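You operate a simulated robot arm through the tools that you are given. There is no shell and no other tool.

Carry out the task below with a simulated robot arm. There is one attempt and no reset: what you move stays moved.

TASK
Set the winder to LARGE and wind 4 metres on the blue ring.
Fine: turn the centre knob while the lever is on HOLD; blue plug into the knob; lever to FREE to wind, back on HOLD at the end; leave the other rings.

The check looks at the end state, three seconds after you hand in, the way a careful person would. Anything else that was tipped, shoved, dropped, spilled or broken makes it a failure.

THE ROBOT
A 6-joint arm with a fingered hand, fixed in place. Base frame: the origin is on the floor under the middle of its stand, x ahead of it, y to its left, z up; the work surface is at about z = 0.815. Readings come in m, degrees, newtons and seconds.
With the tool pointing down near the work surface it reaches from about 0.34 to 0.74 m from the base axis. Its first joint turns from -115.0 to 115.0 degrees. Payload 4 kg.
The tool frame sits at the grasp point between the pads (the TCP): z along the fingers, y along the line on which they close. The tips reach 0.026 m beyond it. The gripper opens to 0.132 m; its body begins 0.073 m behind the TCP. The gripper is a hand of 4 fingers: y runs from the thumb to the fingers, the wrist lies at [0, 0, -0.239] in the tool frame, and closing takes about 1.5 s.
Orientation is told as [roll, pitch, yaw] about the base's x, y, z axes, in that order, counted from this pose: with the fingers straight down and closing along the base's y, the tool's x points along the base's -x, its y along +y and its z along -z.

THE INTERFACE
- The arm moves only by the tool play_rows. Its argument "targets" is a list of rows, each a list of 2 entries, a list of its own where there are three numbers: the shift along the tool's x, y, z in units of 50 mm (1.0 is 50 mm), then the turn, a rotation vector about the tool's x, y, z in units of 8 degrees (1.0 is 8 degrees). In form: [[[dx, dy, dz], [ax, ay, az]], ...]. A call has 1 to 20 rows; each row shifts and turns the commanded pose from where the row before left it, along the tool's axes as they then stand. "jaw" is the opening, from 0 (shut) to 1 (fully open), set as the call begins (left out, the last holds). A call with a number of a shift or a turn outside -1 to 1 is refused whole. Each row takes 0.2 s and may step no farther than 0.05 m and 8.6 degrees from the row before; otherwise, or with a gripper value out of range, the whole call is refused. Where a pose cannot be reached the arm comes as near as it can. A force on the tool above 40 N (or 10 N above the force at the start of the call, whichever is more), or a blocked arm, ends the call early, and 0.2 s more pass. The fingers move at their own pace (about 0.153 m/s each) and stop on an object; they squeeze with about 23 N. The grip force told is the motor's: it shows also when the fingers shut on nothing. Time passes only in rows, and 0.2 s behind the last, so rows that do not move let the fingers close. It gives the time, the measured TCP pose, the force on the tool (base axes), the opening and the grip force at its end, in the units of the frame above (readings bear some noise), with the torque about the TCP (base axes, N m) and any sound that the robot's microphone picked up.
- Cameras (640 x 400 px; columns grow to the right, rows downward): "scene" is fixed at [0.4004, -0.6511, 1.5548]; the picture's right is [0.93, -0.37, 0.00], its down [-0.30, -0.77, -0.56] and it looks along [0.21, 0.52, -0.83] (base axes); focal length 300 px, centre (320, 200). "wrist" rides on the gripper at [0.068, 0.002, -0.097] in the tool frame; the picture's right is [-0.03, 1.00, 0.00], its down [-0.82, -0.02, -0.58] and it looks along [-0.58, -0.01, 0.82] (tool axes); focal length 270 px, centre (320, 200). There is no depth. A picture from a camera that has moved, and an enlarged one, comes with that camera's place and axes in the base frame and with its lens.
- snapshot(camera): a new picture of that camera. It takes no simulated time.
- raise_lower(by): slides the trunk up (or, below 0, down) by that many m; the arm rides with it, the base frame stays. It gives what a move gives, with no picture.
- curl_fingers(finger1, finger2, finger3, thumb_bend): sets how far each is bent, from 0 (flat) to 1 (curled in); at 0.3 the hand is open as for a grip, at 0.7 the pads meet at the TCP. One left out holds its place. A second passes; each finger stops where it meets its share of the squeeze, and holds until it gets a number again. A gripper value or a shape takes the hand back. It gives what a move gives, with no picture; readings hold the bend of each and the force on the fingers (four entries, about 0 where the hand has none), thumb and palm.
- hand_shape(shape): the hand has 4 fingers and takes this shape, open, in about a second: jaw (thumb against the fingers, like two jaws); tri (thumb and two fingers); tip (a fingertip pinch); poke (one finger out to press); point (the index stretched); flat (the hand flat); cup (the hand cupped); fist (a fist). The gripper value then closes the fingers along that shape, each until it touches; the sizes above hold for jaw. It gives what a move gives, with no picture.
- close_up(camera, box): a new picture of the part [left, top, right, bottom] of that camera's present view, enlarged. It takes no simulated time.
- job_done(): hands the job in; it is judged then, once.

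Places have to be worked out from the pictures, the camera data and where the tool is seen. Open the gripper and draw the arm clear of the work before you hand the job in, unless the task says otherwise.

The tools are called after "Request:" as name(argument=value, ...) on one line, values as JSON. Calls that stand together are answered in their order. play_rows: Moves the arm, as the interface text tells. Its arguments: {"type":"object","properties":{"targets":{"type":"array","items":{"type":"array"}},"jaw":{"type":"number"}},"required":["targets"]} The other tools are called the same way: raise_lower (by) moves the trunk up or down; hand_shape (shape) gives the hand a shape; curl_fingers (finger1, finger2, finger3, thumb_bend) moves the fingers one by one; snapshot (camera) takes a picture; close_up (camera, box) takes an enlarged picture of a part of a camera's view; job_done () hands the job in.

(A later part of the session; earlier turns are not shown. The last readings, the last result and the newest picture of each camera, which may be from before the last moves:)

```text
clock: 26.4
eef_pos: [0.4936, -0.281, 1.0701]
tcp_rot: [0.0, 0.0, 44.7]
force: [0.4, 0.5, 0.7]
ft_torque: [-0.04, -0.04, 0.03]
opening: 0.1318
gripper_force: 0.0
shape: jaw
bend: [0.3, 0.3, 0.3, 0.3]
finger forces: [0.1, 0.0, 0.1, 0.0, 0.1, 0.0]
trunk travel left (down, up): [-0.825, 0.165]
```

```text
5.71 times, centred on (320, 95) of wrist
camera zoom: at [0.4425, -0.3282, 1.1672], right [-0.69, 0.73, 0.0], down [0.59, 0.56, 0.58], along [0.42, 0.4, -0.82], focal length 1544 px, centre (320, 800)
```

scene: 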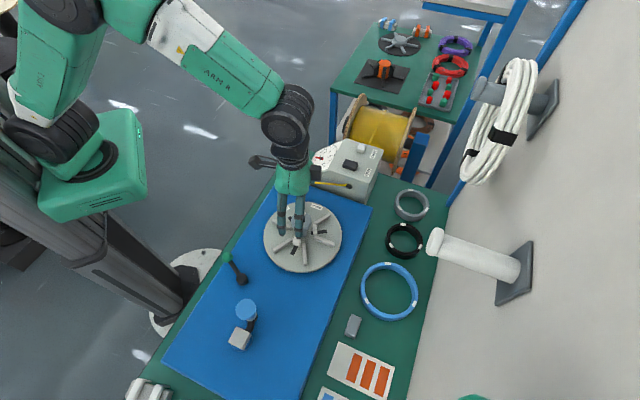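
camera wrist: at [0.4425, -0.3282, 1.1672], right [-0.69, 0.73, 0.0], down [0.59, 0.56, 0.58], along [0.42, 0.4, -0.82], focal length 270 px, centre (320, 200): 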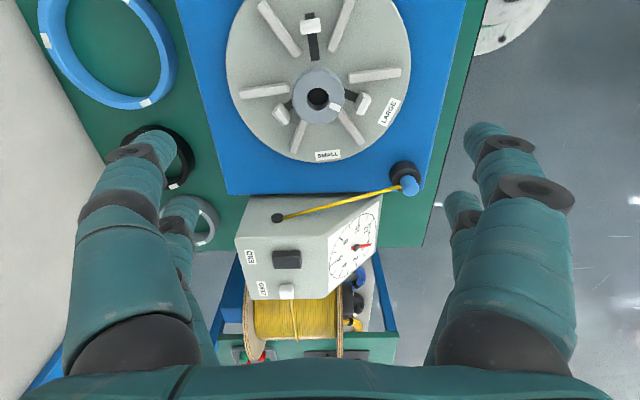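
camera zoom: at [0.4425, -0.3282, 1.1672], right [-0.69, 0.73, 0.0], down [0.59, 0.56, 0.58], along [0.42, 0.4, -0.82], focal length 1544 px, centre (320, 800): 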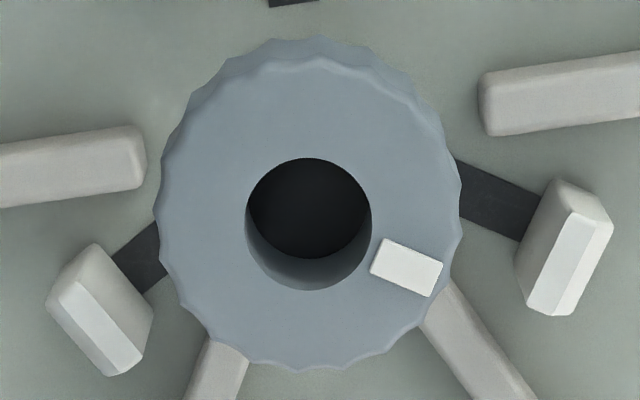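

The mark and the LARGE label agree within about 1°, so the setting is done. Next I measure the blue ring's size and place from both cameras.

Request:
close_up(camera="scene", box=[350, 250, 430, 330])

Request:
close_up(camera="wrist", box=[30, 0, 190, 120])

```text
5.00 times, centred on (390, 290) of scene
camera zoom: at [0.4004, -0.6511, 1.5548], right [0.93, -0.37, 0.0], down [-0.3, -0.77, -0.56], along [0.21, 0.52, -0.83], focal length 1502 px, centre (-30, -250)
```

zoom: 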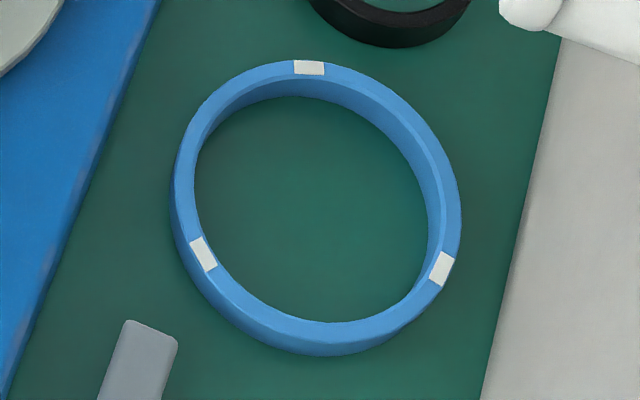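

```text
3.33 times, centred on (110, 60) of wrist
camera zoom: at [0.4425, -0.3282, 1.1672], right [-0.69, 0.73, 0.0], down [0.59, 0.56, 0.58], along [0.42, 0.4, -0.82], focal length 901 px, centre (1020, 667)
```

zoom: 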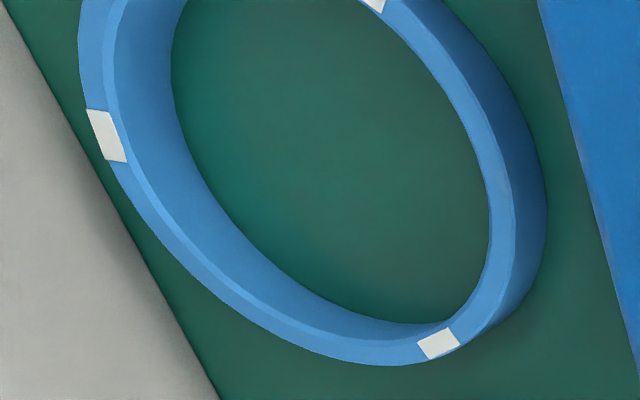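

The rays only agree if the ring lies lower than assumed. Its top is at z ≈ 0.775, centred near (0.655, −0.489), so the green bench is about 6 cm below the blue body. That is about 0.75 m out even at its near wall. I raise the hand, then lower the trunk to gain reach.

Request:
play_rows(targets=[[[0, 0, -0.95], [0, 0, 0.3]], [[0, 0, -0.95], [0, 0, 0.3]], [[0, 0, -0.95], [0, 0, 0.3]], [[0, 0, -0.95], [0, 0, 0.3]], [[0, 0, 0], [0, 0, 0]]])

Request:
raise_lower(by=-0.2)

Request:
snapshot(camera="scene")

```text
clock: 27.6
eef_pos: [0.4921, -0.2802, 1.2604]
tcp_rot: [0.0, 0.1, 35.2]
force: [0.7, -0.2, 0.5]
ft_torque: [0.0, 0.01, 0.0]
opening: 0.132
gripper_force: 0.0
shape: jaw
bend: [0.3, 0.3, 0.3, 0.3]
finger forces: [0.0, 0.0, 0.0, 0.0, 0.0, 0.0]
trunk travel left (down, up): [-0.825, 0.165]
```

```text
clock: 29.8
eef_pos: [0.4917, -0.2787, 1.0593]
tcp_rot: [0.0, 0.0, 35.1]
force: [-0.7, -0.4, 0.1]
ft_torque: [0.02, -0.01, 0.05]
opening: 0.1319
gripper_force: 0.0
shape: jaw
bend: [0.3, 0.3, 0.3, 0.3]
finger forces: [0.0, 0.1, 0.0, 0.0, 0.1, 0.0]
trunk travel left (down, up): [-0.625, 0.365]
```

```text
taken
```

scene: 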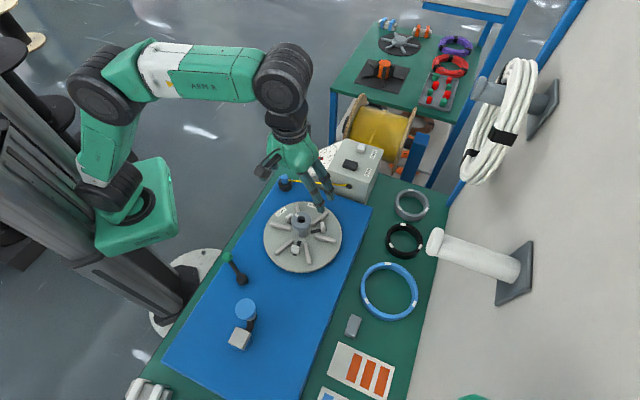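

The arm is elbow-up and clear. A white wall peg sticks out near (0.60, −0.55, 1.2), close to the ring, so I approach from the near side and stop partway to look.

Request:
play_rows(targets=[[[-0.03, -0.8, 0.12], [0, 0, 0]], [[-0.03, -0.8, 0.12], [0, 0, 0]], [[-0.03, -0.8, 0.12], [0, 0, 0]], [[0, 0, 0], [0, 0, 0]]])

Request:
snapshot(camera="wrist")

Request:
snapshot(camera="scene")

```text
clock: 30.8
eef_pos: [0.5429, -0.3485, 1.0359]
tcp_rot: [0.1, 0.0, 35.2]
force: [-0.3, -0.3, 0.0]
ft_torque: [0.02, 0.0, 0.01]
opening: 0.1318
gripper_force: 0.1
shape: jaw
bend: [0.3, 0.3, 0.3, 0.3]
finger forces: [0.0, 0.1, 0.0, 0.0, 0.1, 0.0]
out of reach, approached as far as the arm can: row 2, 3
trunk travel left (down, up): [-0.625, 0.365]
```

```text
taken
camera wrist: at [0.4846, -0.3862, 1.1325], right [-0.56, 0.83, 0.0], down [0.68, 0.45, 0.58], along [0.48, 0.32, -0.82], focal length 270 px, centre (320, 200)
```

wrist: 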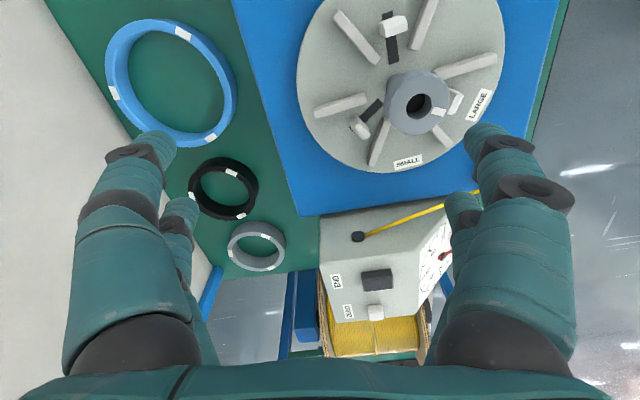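

```text
taken
```

scene: 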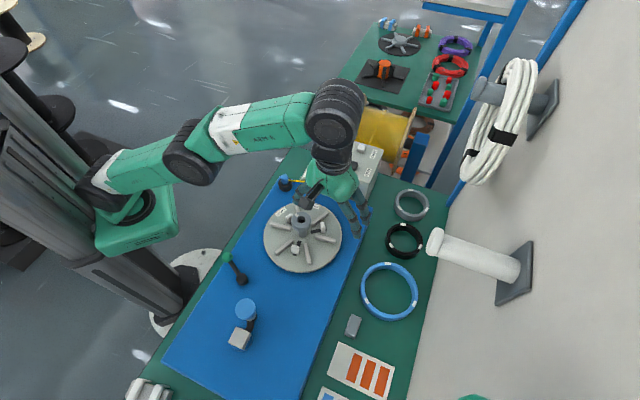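

Stretching further is no good: the shoulder sits near z 1.1, so vertical reach is about 0.74 m at best. Tilting the hand a few degrees outward will cover the ring's near wall. First I measure the ring from here.

Request:
close_up(camera="wrist", box=[90, 0, 260, 160])

Request:
close_up(camera="scene", box=[340, 180, 540, 330])

```text
2.50 times, centred on (175, 80) of wrist
camera zoom: at [0.4846, -0.3862, 1.1325], right [-0.56, 0.83, 0.0], down [0.68, 0.45, 0.58], along [0.48, 0.32, -0.82], focal length 676 px, centre (682, 500)
```

zoom: 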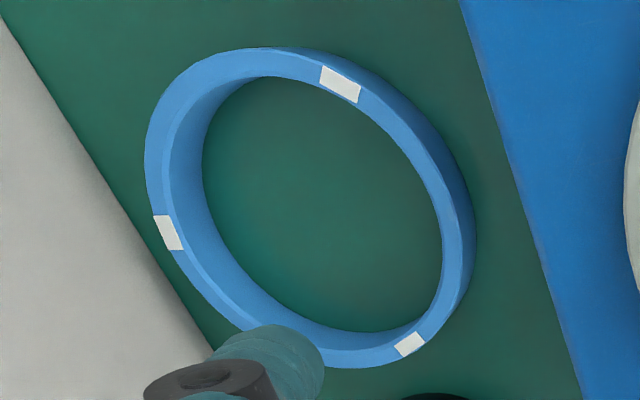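

```text
2.67 times, centred on (440, 255) of scene
camera zoom: at [0.4004, -0.6511, 1.5548], right [0.93, -0.37, 0.0], down [-0.3, -0.77, -0.56], along [0.21, 0.52, -0.83], focal length 801 px, centre (0, 53)
```

zoom: 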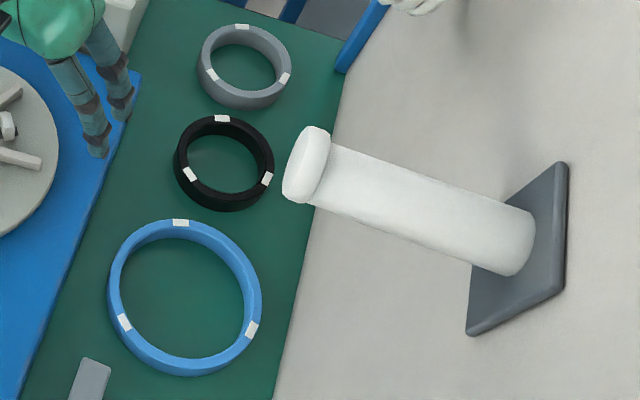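

The ring is now well fixed: top z ≈ 0.791, centre ≈ (0.653, −0.490), mean radius 0.068, wall about 10 mm. I try a part-closed hand in free air to learn the finger envelope, since the gap to the blue body is narrow.

Request:
play_rows(targets=[[[0, 0, 0], [0, 0, 0]], [[0, 0, 0], [0, 0, 0]], [[0, 0, 0], [0, 0, 0]], [[0, 0, 0], [0, 0, 0]], [[0, 0, 0], [0, 0, 0]]], jaw=0.35)

Request:
snapshot(camera="wrist")

Request:
close_up(camera="scene", box=[280, 120, 400, 250])

```text
clock: 32.0
eef_pos: [0.5429, -0.3491, 1.0364]
tcp_rot: [-0.1, 0.0, 35.2]
force: [0.3, -0.6, -0.1]
ft_torque: [0.02, -0.04, 0.01]
opening: 0.0464
gripper_force: 0.0
shape: jaw
bend: [0.73, 0.73, 0.73, 0.7]
finger forces: [0.0, 0.0, 0.0, 0.0, 0.0, 0.0]
trunk travel left (down, up): [-0.625, 0.365]
```

```text
taken
camera wrist: at [0.4844, -0.3857, 1.1329], right [-0.56, 0.83, 0.0], down [0.68, 0.45, 0.58], along [0.48, 0.32, -0.82], focal length 270 px, centre (320, 200)
```

wrist: 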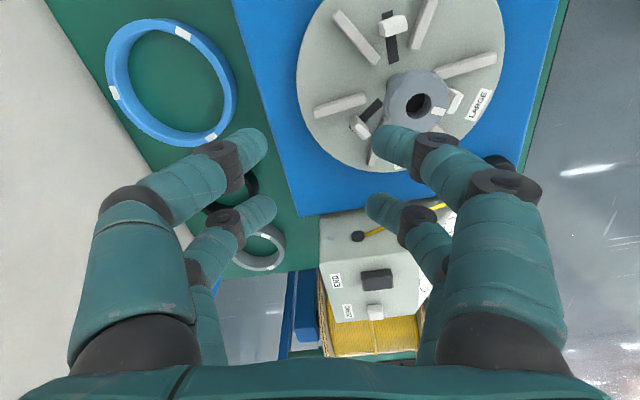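

```text
3.08 times, centred on (340, 185) of scene
camera zoom: at [0.4004, -0.6511, 1.5548], right [0.93, -0.37, 0.0], down [-0.3, -0.77, -0.56], along [0.21, 0.52, -0.83], focal length 924 px, centre (258, 246)
```

zoom: 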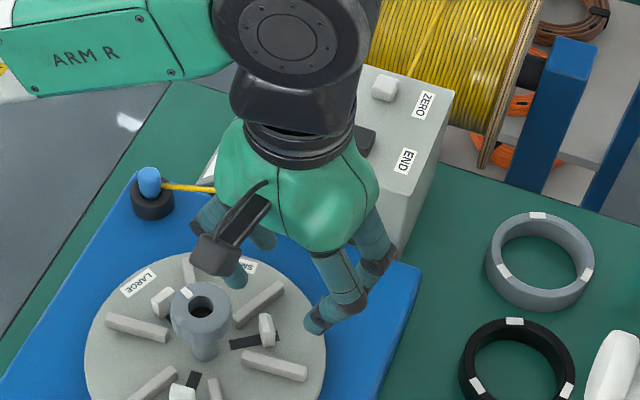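

With the jaw nearly closed the distal links lie almost horizontal, which would hit the blue body or the knob. A better grasp is across the whole ring from outside with nearly straight fingers (146 mm), opened wider than the jaw. I test a flatter finger bend in the air.

Request:
curl_fingers(finger1=0.12, finger2=0.12, finger3=0.12, thumb_bend=0.12)

Request:
snapshot(camera="wrist")

Request:
close_up(camera="scene", box=[280, 120, 400, 250])

```text
clock: 33.0
eef_pos: [0.5442, -0.3485, 1.0371]
tcp_rot: [0.1, 0.0, 35.1]
force: [-0.4, -0.4, -0.2]
ft_torque: [0.04, 0.01, -0.01]
opening: 0.1693
gripper_force: 0.1
shape: fingers
bend: [0.12, 0.12, 0.12, 0.12]
finger forces: [0.0, 0.0, 0.1, 0.0, 0.1, 0.0]
trunk travel left (down, up): [-0.625, 0.365]
```

```text
taken
camera wrist: at [0.4844, -0.3858, 1.1328], right [-0.56, 0.83, 0.0], down [0.68, 0.45, 0.58], along [0.48, 0.32, -0.82], focal length 270 px, centre (320, 200)
```

wrist: 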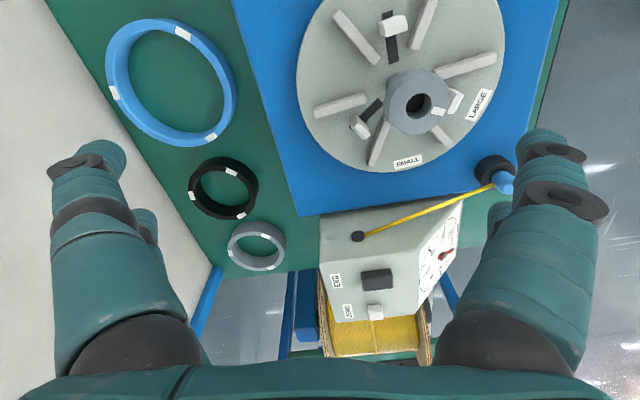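

```text
3.08 times, centred on (340, 185) of scene
camera zoom: at [0.4004, -0.6511, 1.5548], right [0.93, -0.37, 0.0], down [-0.3, -0.77, -0.56], along [0.21, 0.52, -0.83], focal length 924 px, centre (258, 246)
```

zoom: 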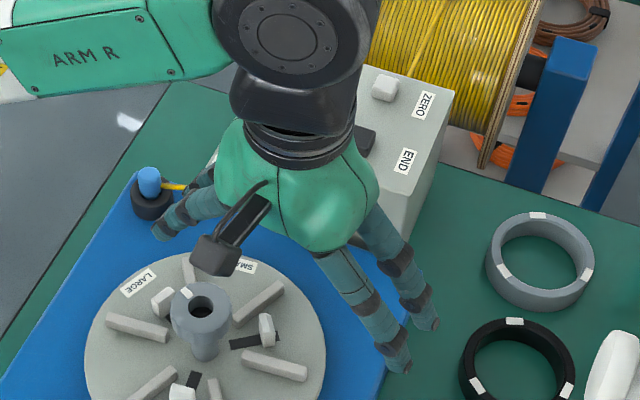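

At bend 0.12 the opening is 0.169, so a 146 mm outside grasp works at a bend of about 0.25. I raise the trunk 0.13 m so the wrist ends up level with the shoulder. Then I drop to z≈0.99, turn so the closing line runs parallel to the body's edge (yaw −43°), and tilt the fingers 22° outward.

Request:
raise_lower(by=0.13)

Request:
play_rows(targets=[[[0, 0, 0.885], [0, 0, 0]], [[0, 0, 0.885], [0, 0, 0]], [[0, 0, 0.885], [0, 0, 0]], [[0, 0, 0.885], [0, 0, 0]], [[0, 0, 0], [0, 0, 0.976]], [[0, 0, 0], [0, 0, 0.976]], [[0, 0, 0], [0, 0, 0.976]], [[0, 0, 0], [0, 0, 0.976]], [[0, 0, 0], [0, 0, 0.976]], [[0, 0, 0], [0, 0, 0.976]], [[0, 0, 0], [0, 0, 0.976]], [[0, 0, 0], [0, 0, 0.976]], [[0, 0, 0], [0, 0, 0.976]], [[0, 0, 0], [0, 0, 0.976]], [[0, 0, 0], [0, -0.917, 0]], [[0, 0, 0], [0, -0.917, 0]], [[0, 0, 0], [0, -0.917, 0]], [[0, 0, 0], [0, 0, 0]]])

Request:
snapshot(camera="wrist")

Request:
snapshot(camera="scene")

```text
clock: 34.5
eef_pos: [0.5431, -0.3487, 1.1665]
tcp_rot: [-0.1, 0.0, 35.2]
force: [0.0, 0.1, -0.2]
ft_torque: [0.02, 0.02, 0.01]
opening: 0.1693
gripper_force: 0.0
shape: fingers
bend: [0.12, 0.12, 0.12, 0.12]
finger forces: [0.0, 0.0, 0.1, 0.0, 0.0, 0.0]
trunk travel left (down, up): [-0.755, 0.235]
```

```text
clock: 38.4
eef_pos: [0.5414, -0.3478, 0.9899]
tcp_rot: [0.0, -22.1, -42.8]
force: [-0.4, 0.6, 0.5]
ft_torque: [0.02, -0.01, 0.01]
opening: 0.1695
gripper_force: 0.0
shape: fingers
bend: [0.12, 0.12, 0.12, 0.12]
finger forces: [0.0, 0.0, 0.1, 0.1, 0.1, 0.1]
trunk travel left (down, up): [-0.755, 0.235]
```

```text
taken
camera wrist: at [0.4701, -0.278, 1.0534], right [0.7, 0.72, 0.01], down [0.38, -0.38, 0.84], along [0.61, -0.58, -0.54], focal length 270 px, centre (320, 200)
```

wrist: 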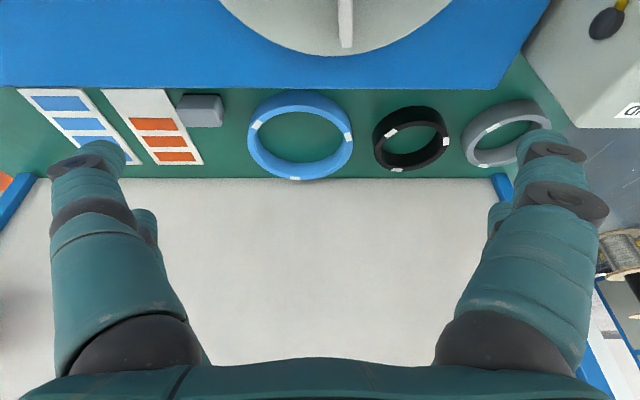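

```text
taken
```

scene: 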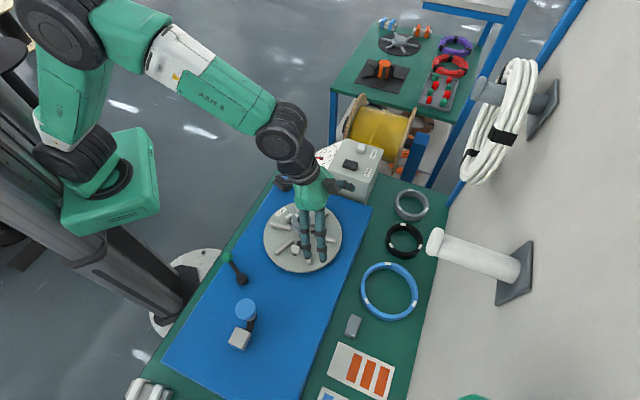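

The pose is good and the ring is clear of the fingers. I take a close-up to refine its position once more from this angle.

Request:
close_up(camera="wrist", box=[170, 70, 470, 200])

Request:
close_up(camera="wrist", box=[230, 75, 370, 195])

```text
2.13 times, centred on (320, 135) of wrist
camera zoom: at [0.4701, -0.278, 1.0534], right [0.7, 0.72, 0.01], down [0.38, -0.38, 0.84], along [0.61, -0.58, -0.54], focal length 577 px, centre (320, 339)
```

zoom: 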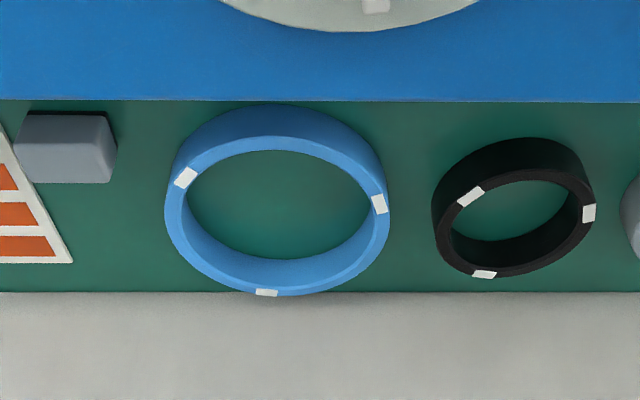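

```text
3.33 times, centred on (300, 135) of wrist
camera zoom: at [0.4701, -0.278, 1.0534], right [0.7, 0.72, 0.01], down [0.38, -0.38, 0.84], along [0.61, -0.58, -0.54], focal length 901 px, centre (387, 417)
```

zoom: 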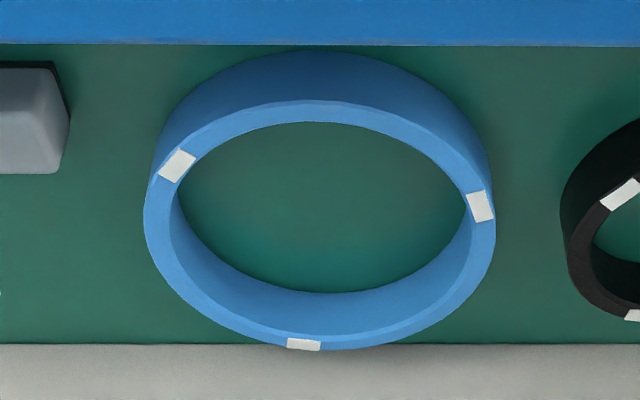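

The three views agree: ring centre (0.654, −0.490), top z 0.789, height 28 mm, bench z ≈ 0.761. I move along the slant to a spot 85 mm above the grasp pose.

Request:
play_rows(targets=[[[-0.482, -0.111, 0.671], [0, 0, 0]], [[-0.482, -0.111, 0.671], [0, 0, 0]], [[-0.482, -0.111, 0.671], [0, 0, 0]], [[-0.482, -0.111, 0.671], [0, 0, 0]], [[-0.482, -0.111, 0.671], [0, 0, 0]], [[0, 0, 0], [0, 0, 0]]])

Request:
snapshot(camera="wrist")

Request:
snapshot(camera="scene")

```text
clock: 39.8
eef_pos: [0.6525, -0.489, 0.8782]
tcp_rot: [0.0, -21.9, -42.9]
force: [0.0, -0.5, 0.6]
ft_torque: [-0.02, -0.03, 0.01]
opening: 0.1694
gripper_force: 0.0
shape: fingers
bend: [0.12, 0.12, 0.12, 0.12]
finger forces: [0.1, 0.1, 0.0, 0.0, 0.0, 0.1]
trunk travel left (down, up): [-0.755, 0.235]
```

```text
taken
camera wrist: at [0.5788, -0.4196, 0.9435], right [0.7, 0.72, 0.01], down [0.38, -0.38, 0.84], along [0.61, -0.58, -0.54], focal length 270 px, centre (320, 200)
```

wrist: 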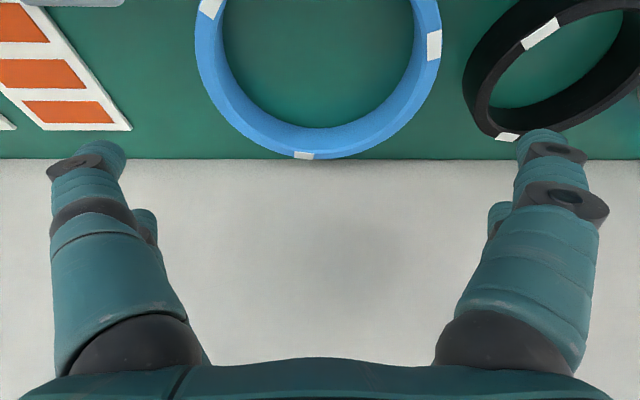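

```text
taken
```

scene: 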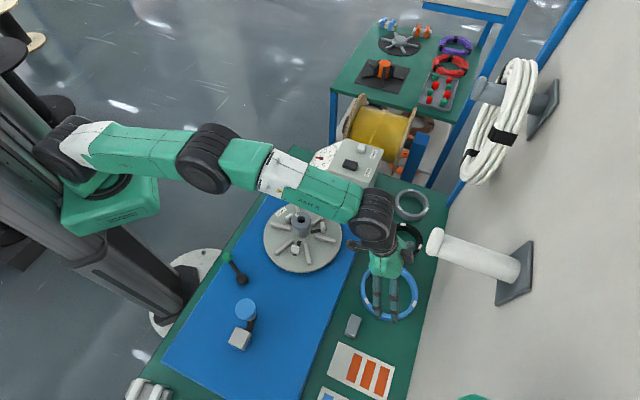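

In this orientation the right-hand fingers would have to squeeze between the blue and black rings, so I re-aim the closing line to azimuth 75° (yaw −15°). That leaves about 15 mm clear of the black ring. I also set the fingers to a bend of 0.17 (about 0.159 opening).

Request:
play_rows(targets=[[[0, 0, 0], [-0.328, 0, -0.811]], [[0, 0, 0], [-0.328, 0, -0.811]], [[0, 0, 0], [-0.328, 0, -0.811]], [[0, 0, 0], [-0.328, 0, -0.811]], [[0.05, 0, -0.02], [0, 0, 0]], [[0, 0, 0], [0, 0, 0]]])

Request:
curl_fingers(finger1=0.17, finger2=0.17, finger3=0.17, thumb_bend=0.17)

Request:
snapshot(camera="wrist")

Request:
close_up(camera="scene", box=[330, 170, 450, 340])

```text
clock: 41.1
eef_pos: [0.6499, -0.4868, 0.8798]
tcp_rot: [0.1, -21.9, -14.9]
force: [0.1, 0.5, 0.2]
ft_torque: [-0.02, 0.0, 0.0]
opening: 0.1695
gripper_force: 0.2
shape: fingers
bend: [0.12, 0.12, 0.12, 0.12]
finger forces: [0.0, 0.0, 0.0, 0.1, 0.0, 0.0]
trunk travel left (down, up): [-0.755, 0.235]
```

```text
clock: 42.1
eef_pos: [0.6504, -0.4866, 0.8797]
tcp_rot: [-0.1, -21.9, -14.9]
force: [0.9, 0.3, 0.3]
ft_torque: [0.03, 0.0, 0.04]
opening: 0.1604
gripper_force: 0.1
shape: fingers
bend: [0.17, 0.17, 0.17, 0.17]
finger forces: [0.0, 0.0, 0.1, 0.0, 0.0, 0.0]
trunk travel left (down, up): [-0.755, 0.235]
```

```text
taken
camera wrist: at [0.5524, -0.4591, 0.9435], right [0.28, 0.96, 0.01], down [0.52, -0.16, 0.84], along [0.81, -0.23, -0.54], focal length 270 px, centre (320, 200)
```

wrist: 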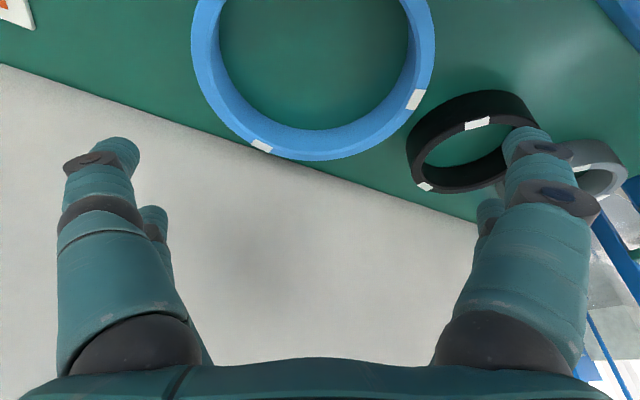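

```text
2.35 times, centred on (390, 255) of scene
camera zoom: at [0.4004, -0.6511, 1.5548], right [0.93, -0.37, 0.0], down [-0.3, -0.77, -0.56], along [0.21, 0.52, -0.83], focal length 707 px, centre (155, 71)
```

zoom: 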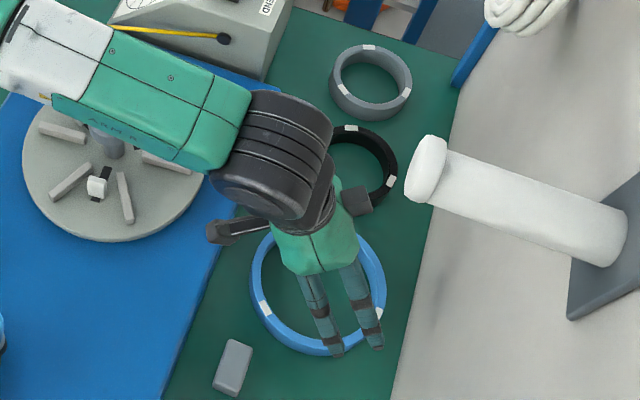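

The ring centre is about 3 mm to the −y side of the tool axis. I correct that while lowering 60 mm and check the fingers around the ring before the last part.

Request:
play_rows(targets=[[[0.15, -0.03, 0.37], [0, 0, 0]], [[0.15, -0.03, 0.37], [0, 0, 0]], [[0.15, 0, 0.37], [0, 0, 0]], [[0, 0, 0], [0, 0, 0]]])

Request:
snapshot(camera="wrist")

Request:
close_up(camera="scene", box=[330, 210, 450, 340])

```text
clock: 43.1
eef_pos: [0.6469, -0.4892, 0.821]
tcp_rot: [0.0, -22.0, -14.7]
force: [-0.1, -0.8, -0.4]
ft_torque: [0.01, 0.03, 0.03]
opening: 0.1605
gripper_force: 0.1
shape: fingers
bend: [0.17, 0.17, 0.17, 0.17]
finger forces: [0.1, 0.0, 0.1, 0.1, 0.0, 0.1]
trunk travel left (down, up): [-0.755, 0.235]
```

```text
taken
camera wrist: at [0.5504, -0.4617, 0.8834], right [0.28, 0.96, 0.01], down [0.52, -0.16, 0.84], along [0.81, -0.23, -0.54], focal length 270 px, centre (320, 200)
```

wrist: 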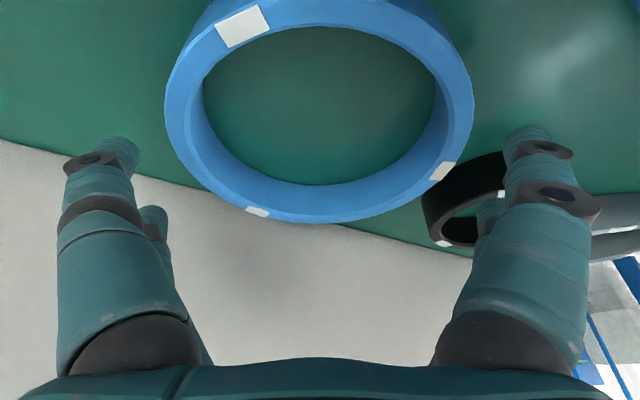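

```text
3.08 times, centred on (390, 275) of scene
camera zoom: at [0.4004, -0.6511, 1.5548], right [0.93, -0.37, 0.0], down [-0.3, -0.77, -0.56], along [0.21, 0.52, -0.83], focal length 924 px, centre (105, -31)
```

zoom: 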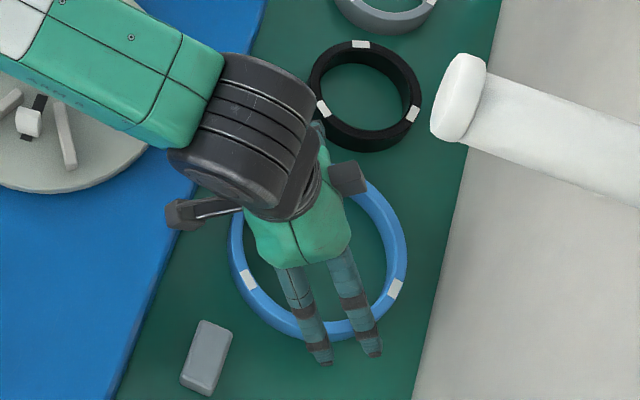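

The ring is centred between the fingers (column 319.5). I lower the remaining 26 mm slowly, then check for contact.

Request:
play_rows(targets=[[[0.048, 0.005, 0.167], [0, 0, 0]], [[0.048, 0.005, 0.167], [0, 0, 0]], [[0.048, 0.005, 0.167], [0, 0, 0]], [[0, 0, 0], [0, 0, 0]]])

Request:
snapshot(camera="wrist")

Request:
close_up(camera="scene", box=[330, 210, 450, 340])

```text
clock: 44.1
eef_pos: [0.6499, -0.4907, 0.7939]
tcp_rot: [0.0, -22.0, -14.9]
force: [0.5, 0.3, 0.4]
ft_torque: [0.0, -0.02, 0.02]
opening: 0.16
gripper_force: 0.1
shape: fingers
bend: [0.17, 0.17, 0.17, 0.17]
finger forces: [0.0, 0.1, 0.0, 0.1, 0.0, 0.0]
trunk travel left (down, up): [-0.755, 0.235]
```

```text
taken
camera wrist: at [0.5538, -0.4622, 0.8572], right [0.28, 0.96, 0.01], down [0.52, -0.16, 0.84], along [0.81, -0.23, -0.54], focal length 270 px, centre (320, 200)
```

wrist: 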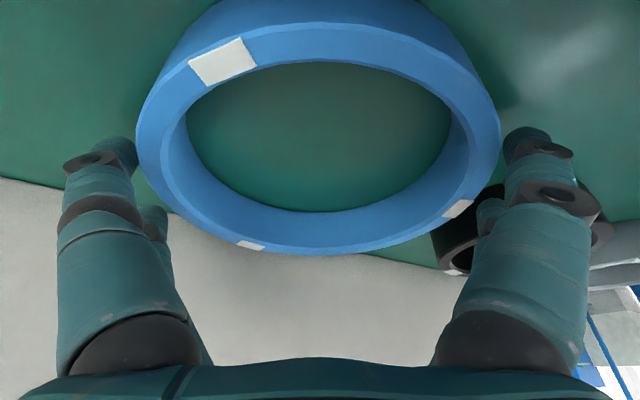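

```text
3.08 times, centred on (390, 275) of scene
camera zoom: at [0.4004, -0.6511, 1.5548], right [0.93, -0.37, 0.0], down [-0.3, -0.77, -0.56], along [0.21, 0.52, -0.83], focal length 924 px, centre (105, -31)
```

zoom: 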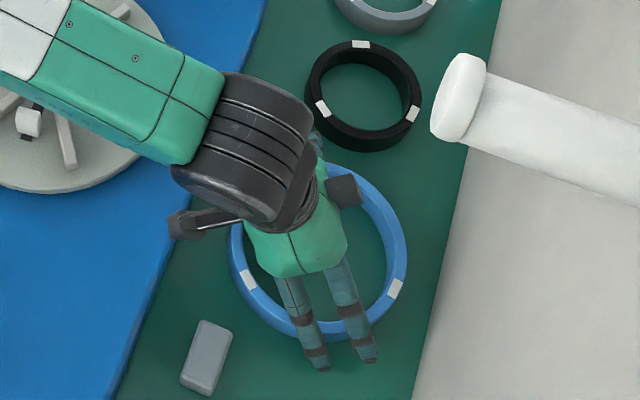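

The fingertips are around the ring with no bench contact. I lower 2 mm more and curl all fingers gently until they meet the ring.

Request:
play_rows(targets=[[[0.015, 0.02, 0.037], [0, 0, 0]], [[0, 0, 0], [0, 0, 0]]])

Request:
curl_fingers(finger1=0.4, finger2=0.4, finger3=0.4, thumb_bend=0.4)

Request:
snapshot(camera="wrist")

Request:
close_up(camera="scene", box=[330, 210, 450, 340])

```text
clock: 44.8
eef_pos: [0.6512, -0.4897, 0.7919]
tcp_rot: [0.0, -22.0, -14.9]
force: [0.2, -0.4, -0.5]
ft_torque: [0.02, 0.01, 0.02]
opening: 0.1605
gripper_force: 0.1
shape: fingers
bend: [0.17, 0.17, 0.17, 0.17]
finger forces: [0.1, 0.1, 0.0, 0.1, 0.0, 0.1]
trunk travel left (down, up): [-0.755, 0.235]
```

```text
clock: 45.8
eef_pos: [0.6493, -0.4897, 0.7918]
tcp_rot: [-0.2, -22.1, -14.8]
force: [-2.1, -5.8, 5.4]
ft_torque: [-0.65, 0.17, -0.02]
opening: 0.1427
gripper_force: 22.8
shape: fingers
bend: [0.32, 0.26, 0.3, 0.34]
finger forces: [9.9, 9.0, 8.0, 0.0, 18.5, 0.0]
trunk travel left (down, up): [-0.755, 0.235]
```

```text
taken
camera wrist: at [0.5534, -0.4615, 0.8556], right [0.28, 0.96, 0.01], down [0.52, -0.16, 0.84], along [0.81, -0.23, -0.54], focal length 270 px, centre (320, 200)
```

wrist: 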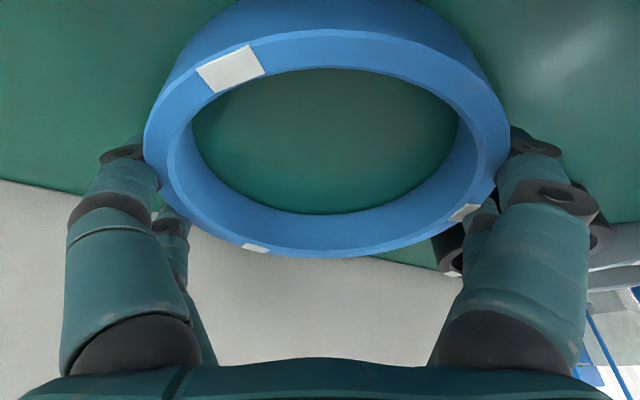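

```text
3.08 times, centred on (390, 275) of scene
camera zoom: at [0.4004, -0.6511, 1.5548], right [0.93, -0.37, 0.0], down [-0.3, -0.77, -0.56], along [0.21, 0.52, -0.83], focal length 924 px, centre (105, -31)
```

zoom: 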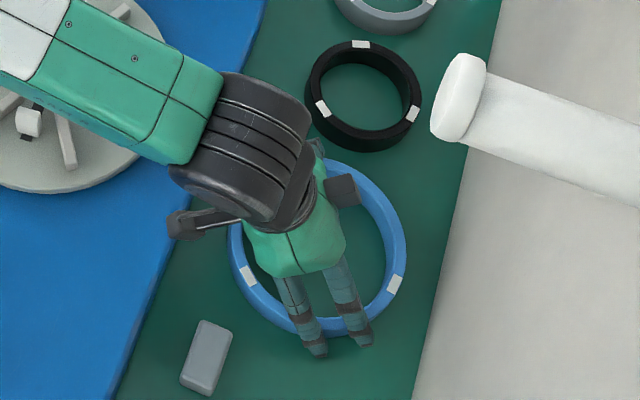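

All four digits bear on the ring (10, 9, 8 and 18.5 N). I lift 25 mm slowly and see whether the ring follows level.

Request:
play_rows(targets=[[[-0.06, 0, -0.15], [0, 0, 0]], [[-0.06, 0, -0.15], [0, 0, 0]], [[-0.06, 0, -0.15], [0, 0, 0]], [[0, 0, 0], [0, 0, 0]]])

Request:
snapshot(camera="wrist")

Request:
close_up(camera="scene", box=[330, 210, 450, 340])

```text
clock: 46.8
eef_pos: [0.6512, -0.4887, 0.8159]
tcp_rot: [-0.1, -22.0, -15.0]
force: [1.7, -1.0, -2.7]
ft_torque: [-0.16, -0.1, -0.06]
opening: 0.1421
gripper_force: 22.1
shape: fingers
bend: [0.32, 0.25, 0.31, 0.34]
finger forces: [11.5, 10.3, 6.7, 0.1, 15.8, 0.0]
trunk travel left (down, up): [-0.755, 0.235]
```

```text
taken
camera wrist: at [0.5541, -0.4606, 0.8791], right [0.28, 0.96, 0.01], down [0.52, -0.16, 0.84], along [0.81, -0.23, -0.54], focal length 270 px, centre (320, 200)
```

wrist: 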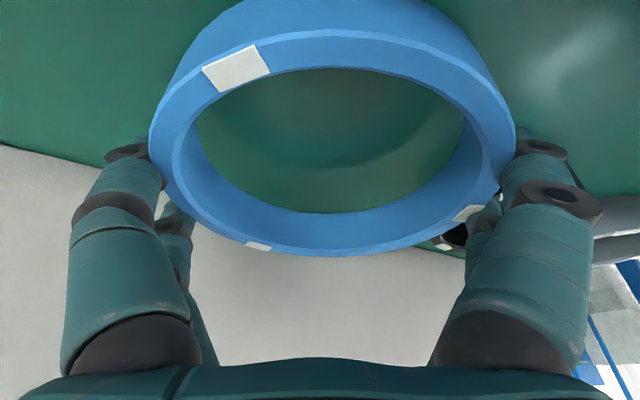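

```text
3.08 times, centred on (390, 275) of scene
camera zoom: at [0.4004, -0.6511, 1.5548], right [0.93, -0.37, 0.0], down [-0.3, -0.77, -0.56], along [0.21, 0.52, -0.83], focal length 924 px, centre (105, -31)
```

zoom: 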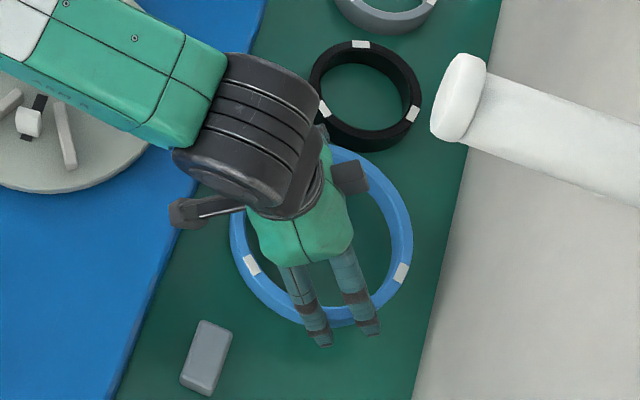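

The ring came up level and is held firmly. I lift to z 0.86, carry it diagonally inward and up to (0.58, −0.40, 0.97), then yaw +30° so the fingers will come down between the disc's ribs.

Request:
play_rows(targets=[[[-0.169, 0, -0.417], [0, 0, 0]], [[-0.169, 0, -0.417], [0, 0, 0]], [[0.111, 0.168, -0.339], [0, 0, 0]], [[0.111, 0.168, -0.339], [0, 0, 0]], [[0.111, 0.168, -0.339], [0, 0, 0]], [[0.111, 0.168, -0.339], [0, 0, 0]], [[0.111, 0.168, -0.339], [0, 0, 0]], [[0.111, 0.168, -0.339], [0, 0, 0]], [[0.111, 0.168, -0.339], [0, 0, 0]], [[0.111, 0.168, -0.339], [0, 0, 0]], [[0, 0, 0], [-0.234, 0, -0.579]], [[0, 0, 0], [-0.234, 0, -0.579]], [[0, 0, 0], [-0.234, 0, -0.579]], [[0, 0, 0], [-0.234, 0, -0.579]], [[0, 0, 0], [-0.234, 0, -0.579]], [[0, 0, 0], [-0.234, 0, -0.579]], [[0, 0, 0], [0, 0, 0]]])

Request:
snapshot(camera="wrist")

Request:
snapshot(camera="scene")

```text
clock: 50.4
eef_pos: [0.5798, -0.3996, 0.9698]
tcp_rot: [0.0, -22.0, 15.0]
force: [0.1, -0.1, -0.1]
ft_torque: [0.03, -0.04, -0.02]
opening: 0.1422
gripper_force: 22.1
shape: fingers
bend: [0.32, 0.24, 0.31, 0.34]
finger forces: [11.6, 10.4, 6.6, 0.0, 15.6, 0.2]
trunk travel left (down, up): [-0.755, 0.235]
```

```text
taken
camera wrist: at [0.4827, -0.4236, 1.0338], right [-0.24, 0.97, 0.01], down [0.53, 0.12, 0.84], along [0.82, 0.21, -0.54], focal length 270 px, centre (320, 200)
```

wrist: 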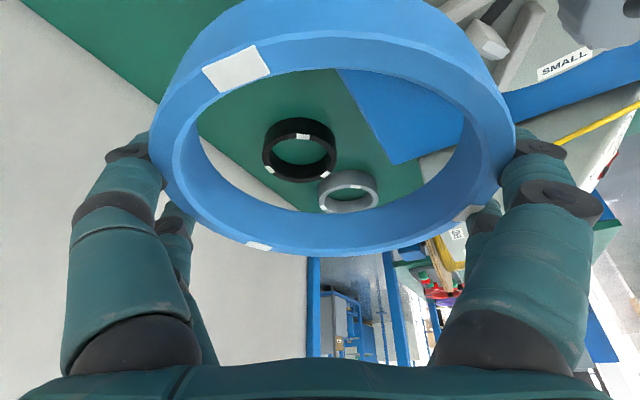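

```text
taken
```

scene: 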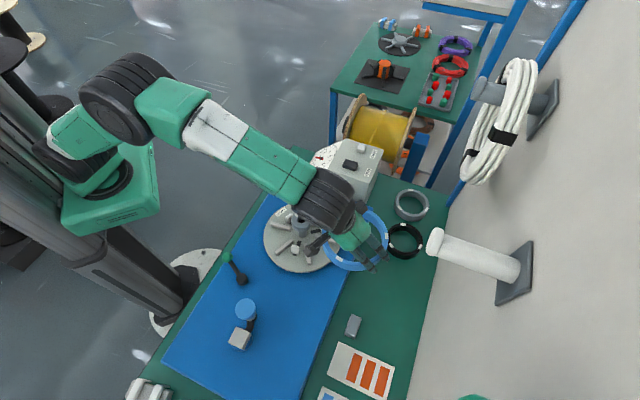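

The ring is level in the hand and its centre sits (2.7, 5.6) mm from the TCP. I bring it over the disc axis at the same height, with the ring's underside 30 mm above the knob top.

Request:
play_rows(targets=[[[0.21, 0.522, -0.085], [0, 0, 0]], [[0.21, 0.522, -0.085], [0, 0, 0]], [[0.21, 0.522, -0.085], [0, 0, 0]], [[0.21, 0.522, -0.085], [0, 0, 0]], [[0.21, 0.522, -0.085], [0, 0, 0]], [[0, 0, 0], [0, 0, 0]], [[0, 0, 0], [0, 0, 0]]])

Request:
snapshot(camera="wrist")

Request:
close_up(camera="scene", box=[230, 150, 380, 290])

```text
clock: 52.0
eef_pos: [0.4915, -0.2891, 0.9688]
tcp_rot: [0.1, -22.0, 15.1]
force: [0.5, -0.7, -1.1]
ft_torque: [0.0, -0.02, 0.0]
opening: 0.1419
gripper_force: 22.4
shape: fingers
bend: [0.32, 0.24, 0.31, 0.34]
finger forces: [11.5, 10.5, 6.5, 0.0, 15.6, 0.0]
trunk travel left (down, up): [-0.755, 0.235]
```

```text
taken
camera wrist: at [0.3938, -0.3124, 1.0333], right [-0.24, 0.97, 0.01], down [0.53, 0.12, 0.84], along [0.82, 0.2, -0.54], focal length 270 px, centre (320, 200)
```

wrist: 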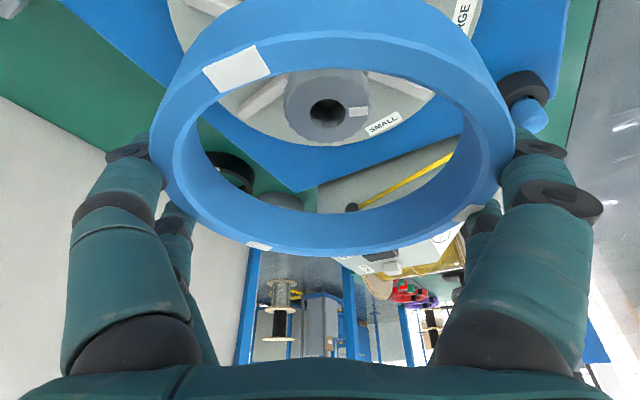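

```text
2.86 times, centred on (305, 220) of scene
camera zoom: at [0.4004, -0.6511, 1.5548], right [0.93, -0.37, 0.0], down [-0.3, -0.77, -0.56], along [0.21, 0.52, -0.83], focal length 858 px, centre (363, 143)
```

zoom: 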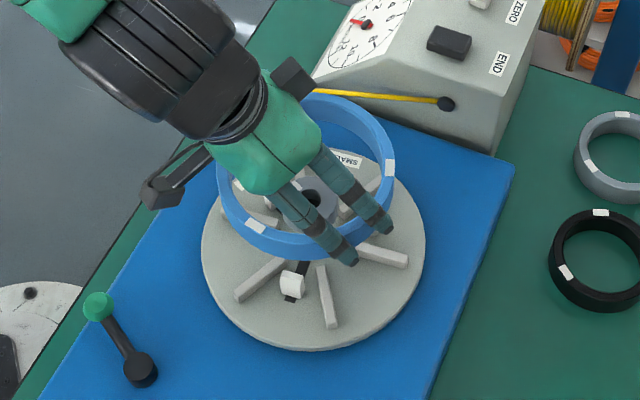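

The scene view puts the ring on the axis to within about 1 mm; the wrist view suggests it is up to 3 mm too far in +x. I shift 1 mm back and lower until the underside is just above the peg tops.

Request:
play_rows(targets=[[[0.165, 0.002, 0.391], [0, 0, 0]], [[0.165, 0.002, 0.391], [0, 0, 0]], [[0.165, 0.002, 0.391], [0, 0, 0]], [[0, 0, 0], [0, 0, 0]]])

Request:
snapshot(camera="wrist")

Request:
close_up(camera="scene", box=[250, 170, 360, 290])

```text
clock: 53.0
eef_pos: [0.508, -0.2871, 0.9201]
tcp_rot: [0.1, -21.4, 14.8]
force: [-0.3, -0.5, -1.8]
ft_torque: [0.01, -0.02, -0.01]
opening: 0.1418
gripper_force: 21.9
shape: fingers
bend: [0.32, 0.24, 0.31, 0.34]
finger forces: [11.5, 10.5, 6.4, 0.0, 15.6, 0.1]
out of reach, approached as far as the arm can: row 2, 3
trunk travel left (down, up): [-0.755, 0.235]
```

```text
taken
camera wrist: at [0.4115, -0.3115, 0.9854], right [-0.23, 0.97, 0.01], down [0.54, 0.12, 0.84], along [0.81, 0.2, -0.55], focal length 270 px, centre (320, 200)
```

wrist: 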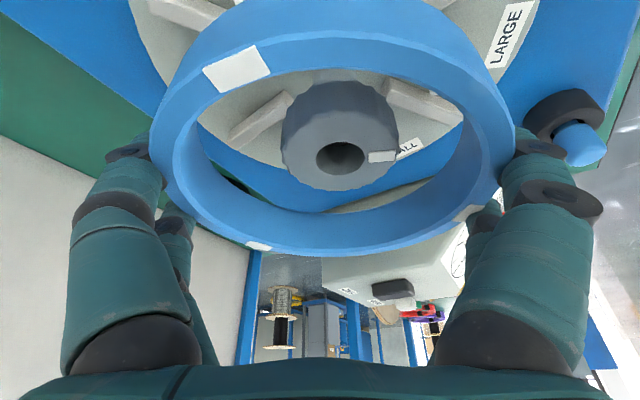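

```text
3.33 times, centred on (305, 230) of scene
camera zoom: at [0.4004, -0.6511, 1.5548], right [0.93, -0.37, 0.0], down [-0.3, -0.77, -0.56], along [0.21, 0.52, -0.83], focal length 1001 px, centre (370, 100)
```

zoom: 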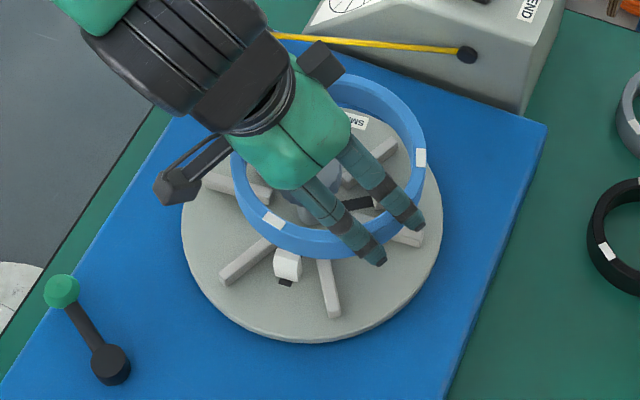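

The arm hit an inner wrist limit with this outward tilt (the forearm is too steep), so the pose drifted 17 mm; nothing was touched. Lowering the trunk flattens the forearm, so I first go straight up 0.2 m, then lower the trunk.

Request:
play_rows(targets=[[[-0.3, 0, -0.74], [0, 0, 0]], [[-0.3, 0, -0.74], [0, 0, 0]], [[-0.3, 0, -0.74], [0, 0, 0]], [[-0.3, 0, -0.74], [0, 0, 0]], [[-0.3, 0, -0.74], [0, 0, 0]], [[0, 0, 0], [0, 0, 0]]])

Request:
snapshot(camera="scene")

```text
clock: 54.4
eef_pos: [0.5077, -0.2888, 1.1194]
tcp_rot: [0.0, -22.0, 15.1]
force: [1.0, 0.1, -1.7]
ft_torque: [0.03, 0.05, 0.01]
opening: 0.1419
gripper_force: 21.9
shape: fingers
bend: [0.32, 0.24, 0.31, 0.34]
finger forces: [11.3, 10.5, 6.5, 0.0, 15.4, 0.0]
trunk travel left (down, up): [-0.755, 0.235]
```

```text
taken
```

scene: 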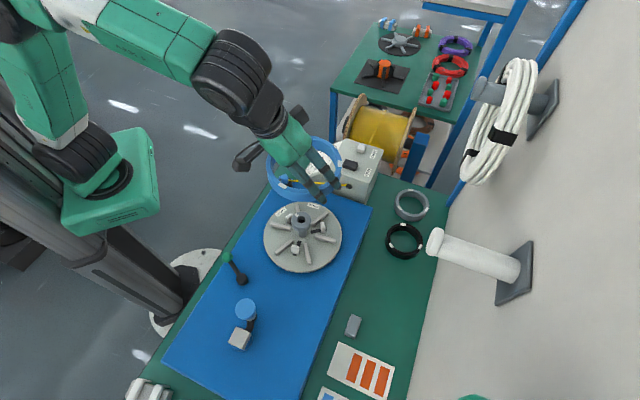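

The ring is still held and orientation is restored at z 1.119. I lower the trunk 0.15 m, which brings the ring back just above the knob.

Request:
raise_lower(by=-0.15)

Request:
play_rows(targets=[[[0.308, -0.082, -0.125], [0, 0, 0]], [[0, 0, 0], [0, 0, 0]], [[0, 0, 0], [0, 0, 0]]])

Request:
snapshot(camera="wrist")

Request:
close_up(camera="scene", box=[250, 170, 360, 290])

```text
clock: 56.1
eef_pos: [0.508, -0.2886, 0.9702]
tcp_rot: [0.0, -22.0, 15.0]
force: [0.1, -0.1, -0.8]
ft_torque: [0.0, 0.01, 0.01]
opening: 0.1418
gripper_force: 22.2
shape: fingers
bend: [0.32, 0.24, 0.31, 0.34]
finger forces: [11.3, 10.5, 6.5, 0.0, 15.3, 0.0]
trunk travel left (down, up): [-0.605, 0.385]
```

```text
clock: 56.9
eef_pos: [0.4934, -0.2969, 0.9715]
tcp_rot: [0.0, -22.0, 15.1]
force: [0.0, -0.3, -0.3]
ft_torque: [0.01, -0.01, -0.03]
opening: 0.1418
gripper_force: 22.1
shape: fingers
bend: [0.32, 0.24, 0.31, 0.34]
finger forces: [11.3, 10.5, 6.5, 0.1, 15.4, 0.1]
trunk travel left (down, up): [-0.605, 0.385]
```

```text
taken
camera wrist: at [0.3959, -0.3201, 1.0339], right [-0.24, 0.97, 0.01], down [0.53, 0.12, 0.84], along [0.82, 0.2, -0.54], focal length 270 px, centre (320, 200)
```

wrist: 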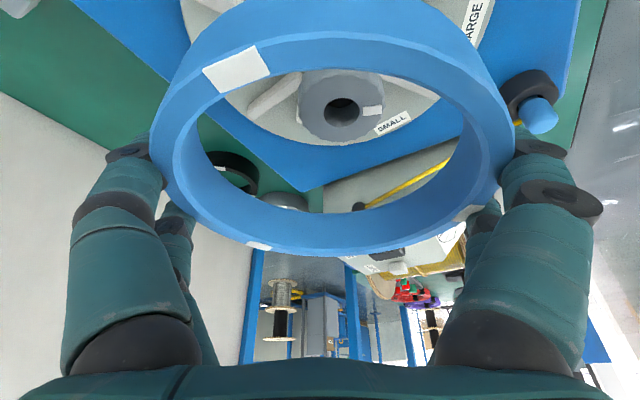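

```text
3.33 times, centred on (305, 230) of scene
camera zoom: at [0.4004, -0.6511, 1.5548], right [0.93, -0.37, 0.0], down [-0.3, -0.77, -0.56], along [0.21, 0.52, -0.83], focal length 1001 px, centre (370, 100)
```

zoom: 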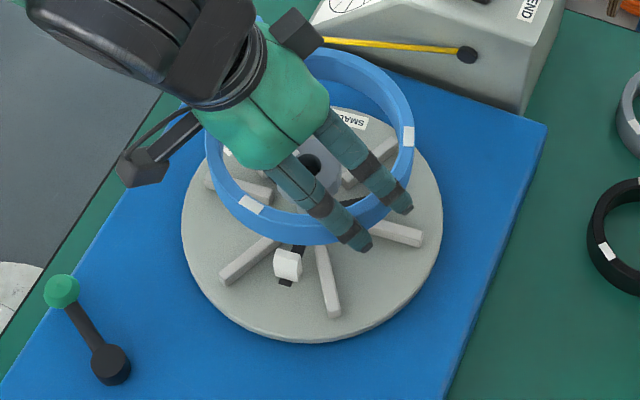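

I got the sign of the sideways correction wrong (now 9 mm low in y). I correct by +9 mm along tool y and lower to just above the pegs.

Request:
play_rows(targets=[[[0.0, 0.172, 0.0], [0, 0, 0]], [[0.16, 0, 0.397], [0, 0, 0]], [[0.16, 0, 0.397], [0, 0, 0]], [[0.16, 0, 0.397], [0, 0, 0]], [[0, 0, 0], [0, 0, 0]], [[0, 0, 0], [0, 0, 0]]])

Request:
snapshot(camera="wrist")

Request:
close_up(camera="scene", box=[250, 170, 360, 290])

```text
clock: 58.3
eef_pos: [0.4926, -0.2883, 0.9047]
tcp_rot: [0.0, -22.0, 15.1]
force: [0.3, -0.7, -0.7]
ft_torque: [-0.04, -0.03, 0.01]
opening: 0.1422
gripper_force: 21.8
shape: fingers
bend: [0.32, 0.24, 0.31, 0.34]
finger forces: [11.3, 10.5, 6.5, 0.1, 15.4, 0.0]
trunk travel left (down, up): [-0.605, 0.385]
```

```text
taken
camera wrist: at [0.3939, -0.3122, 0.9684], right [-0.24, 0.97, 0.01], down [0.53, 0.12, 0.84], along [0.82, 0.2, -0.54], focal length 270 px, centre (320, 200)
```

wrist: 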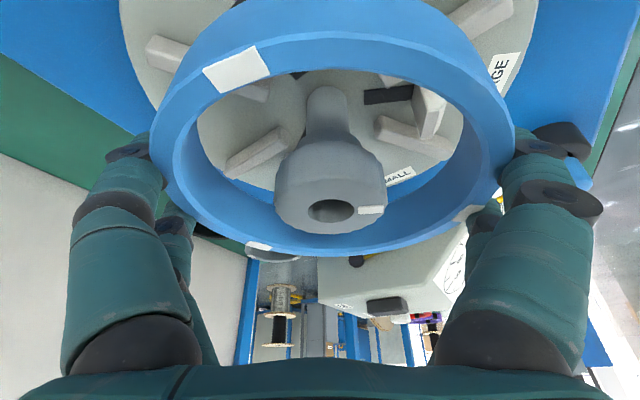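

```text
3.33 times, centred on (305, 230) of scene
camera zoom: at [0.4004, -0.6511, 1.5548], right [0.93, -0.37, 0.0], down [-0.3, -0.77, -0.56], along [0.21, 0.52, -0.83], focal length 1001 px, centre (370, 100)
```

zoom: 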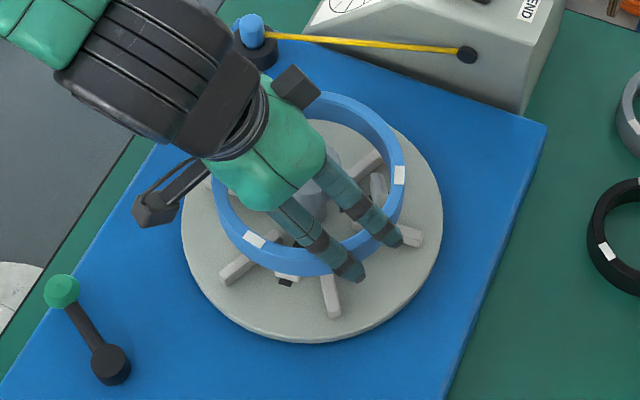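

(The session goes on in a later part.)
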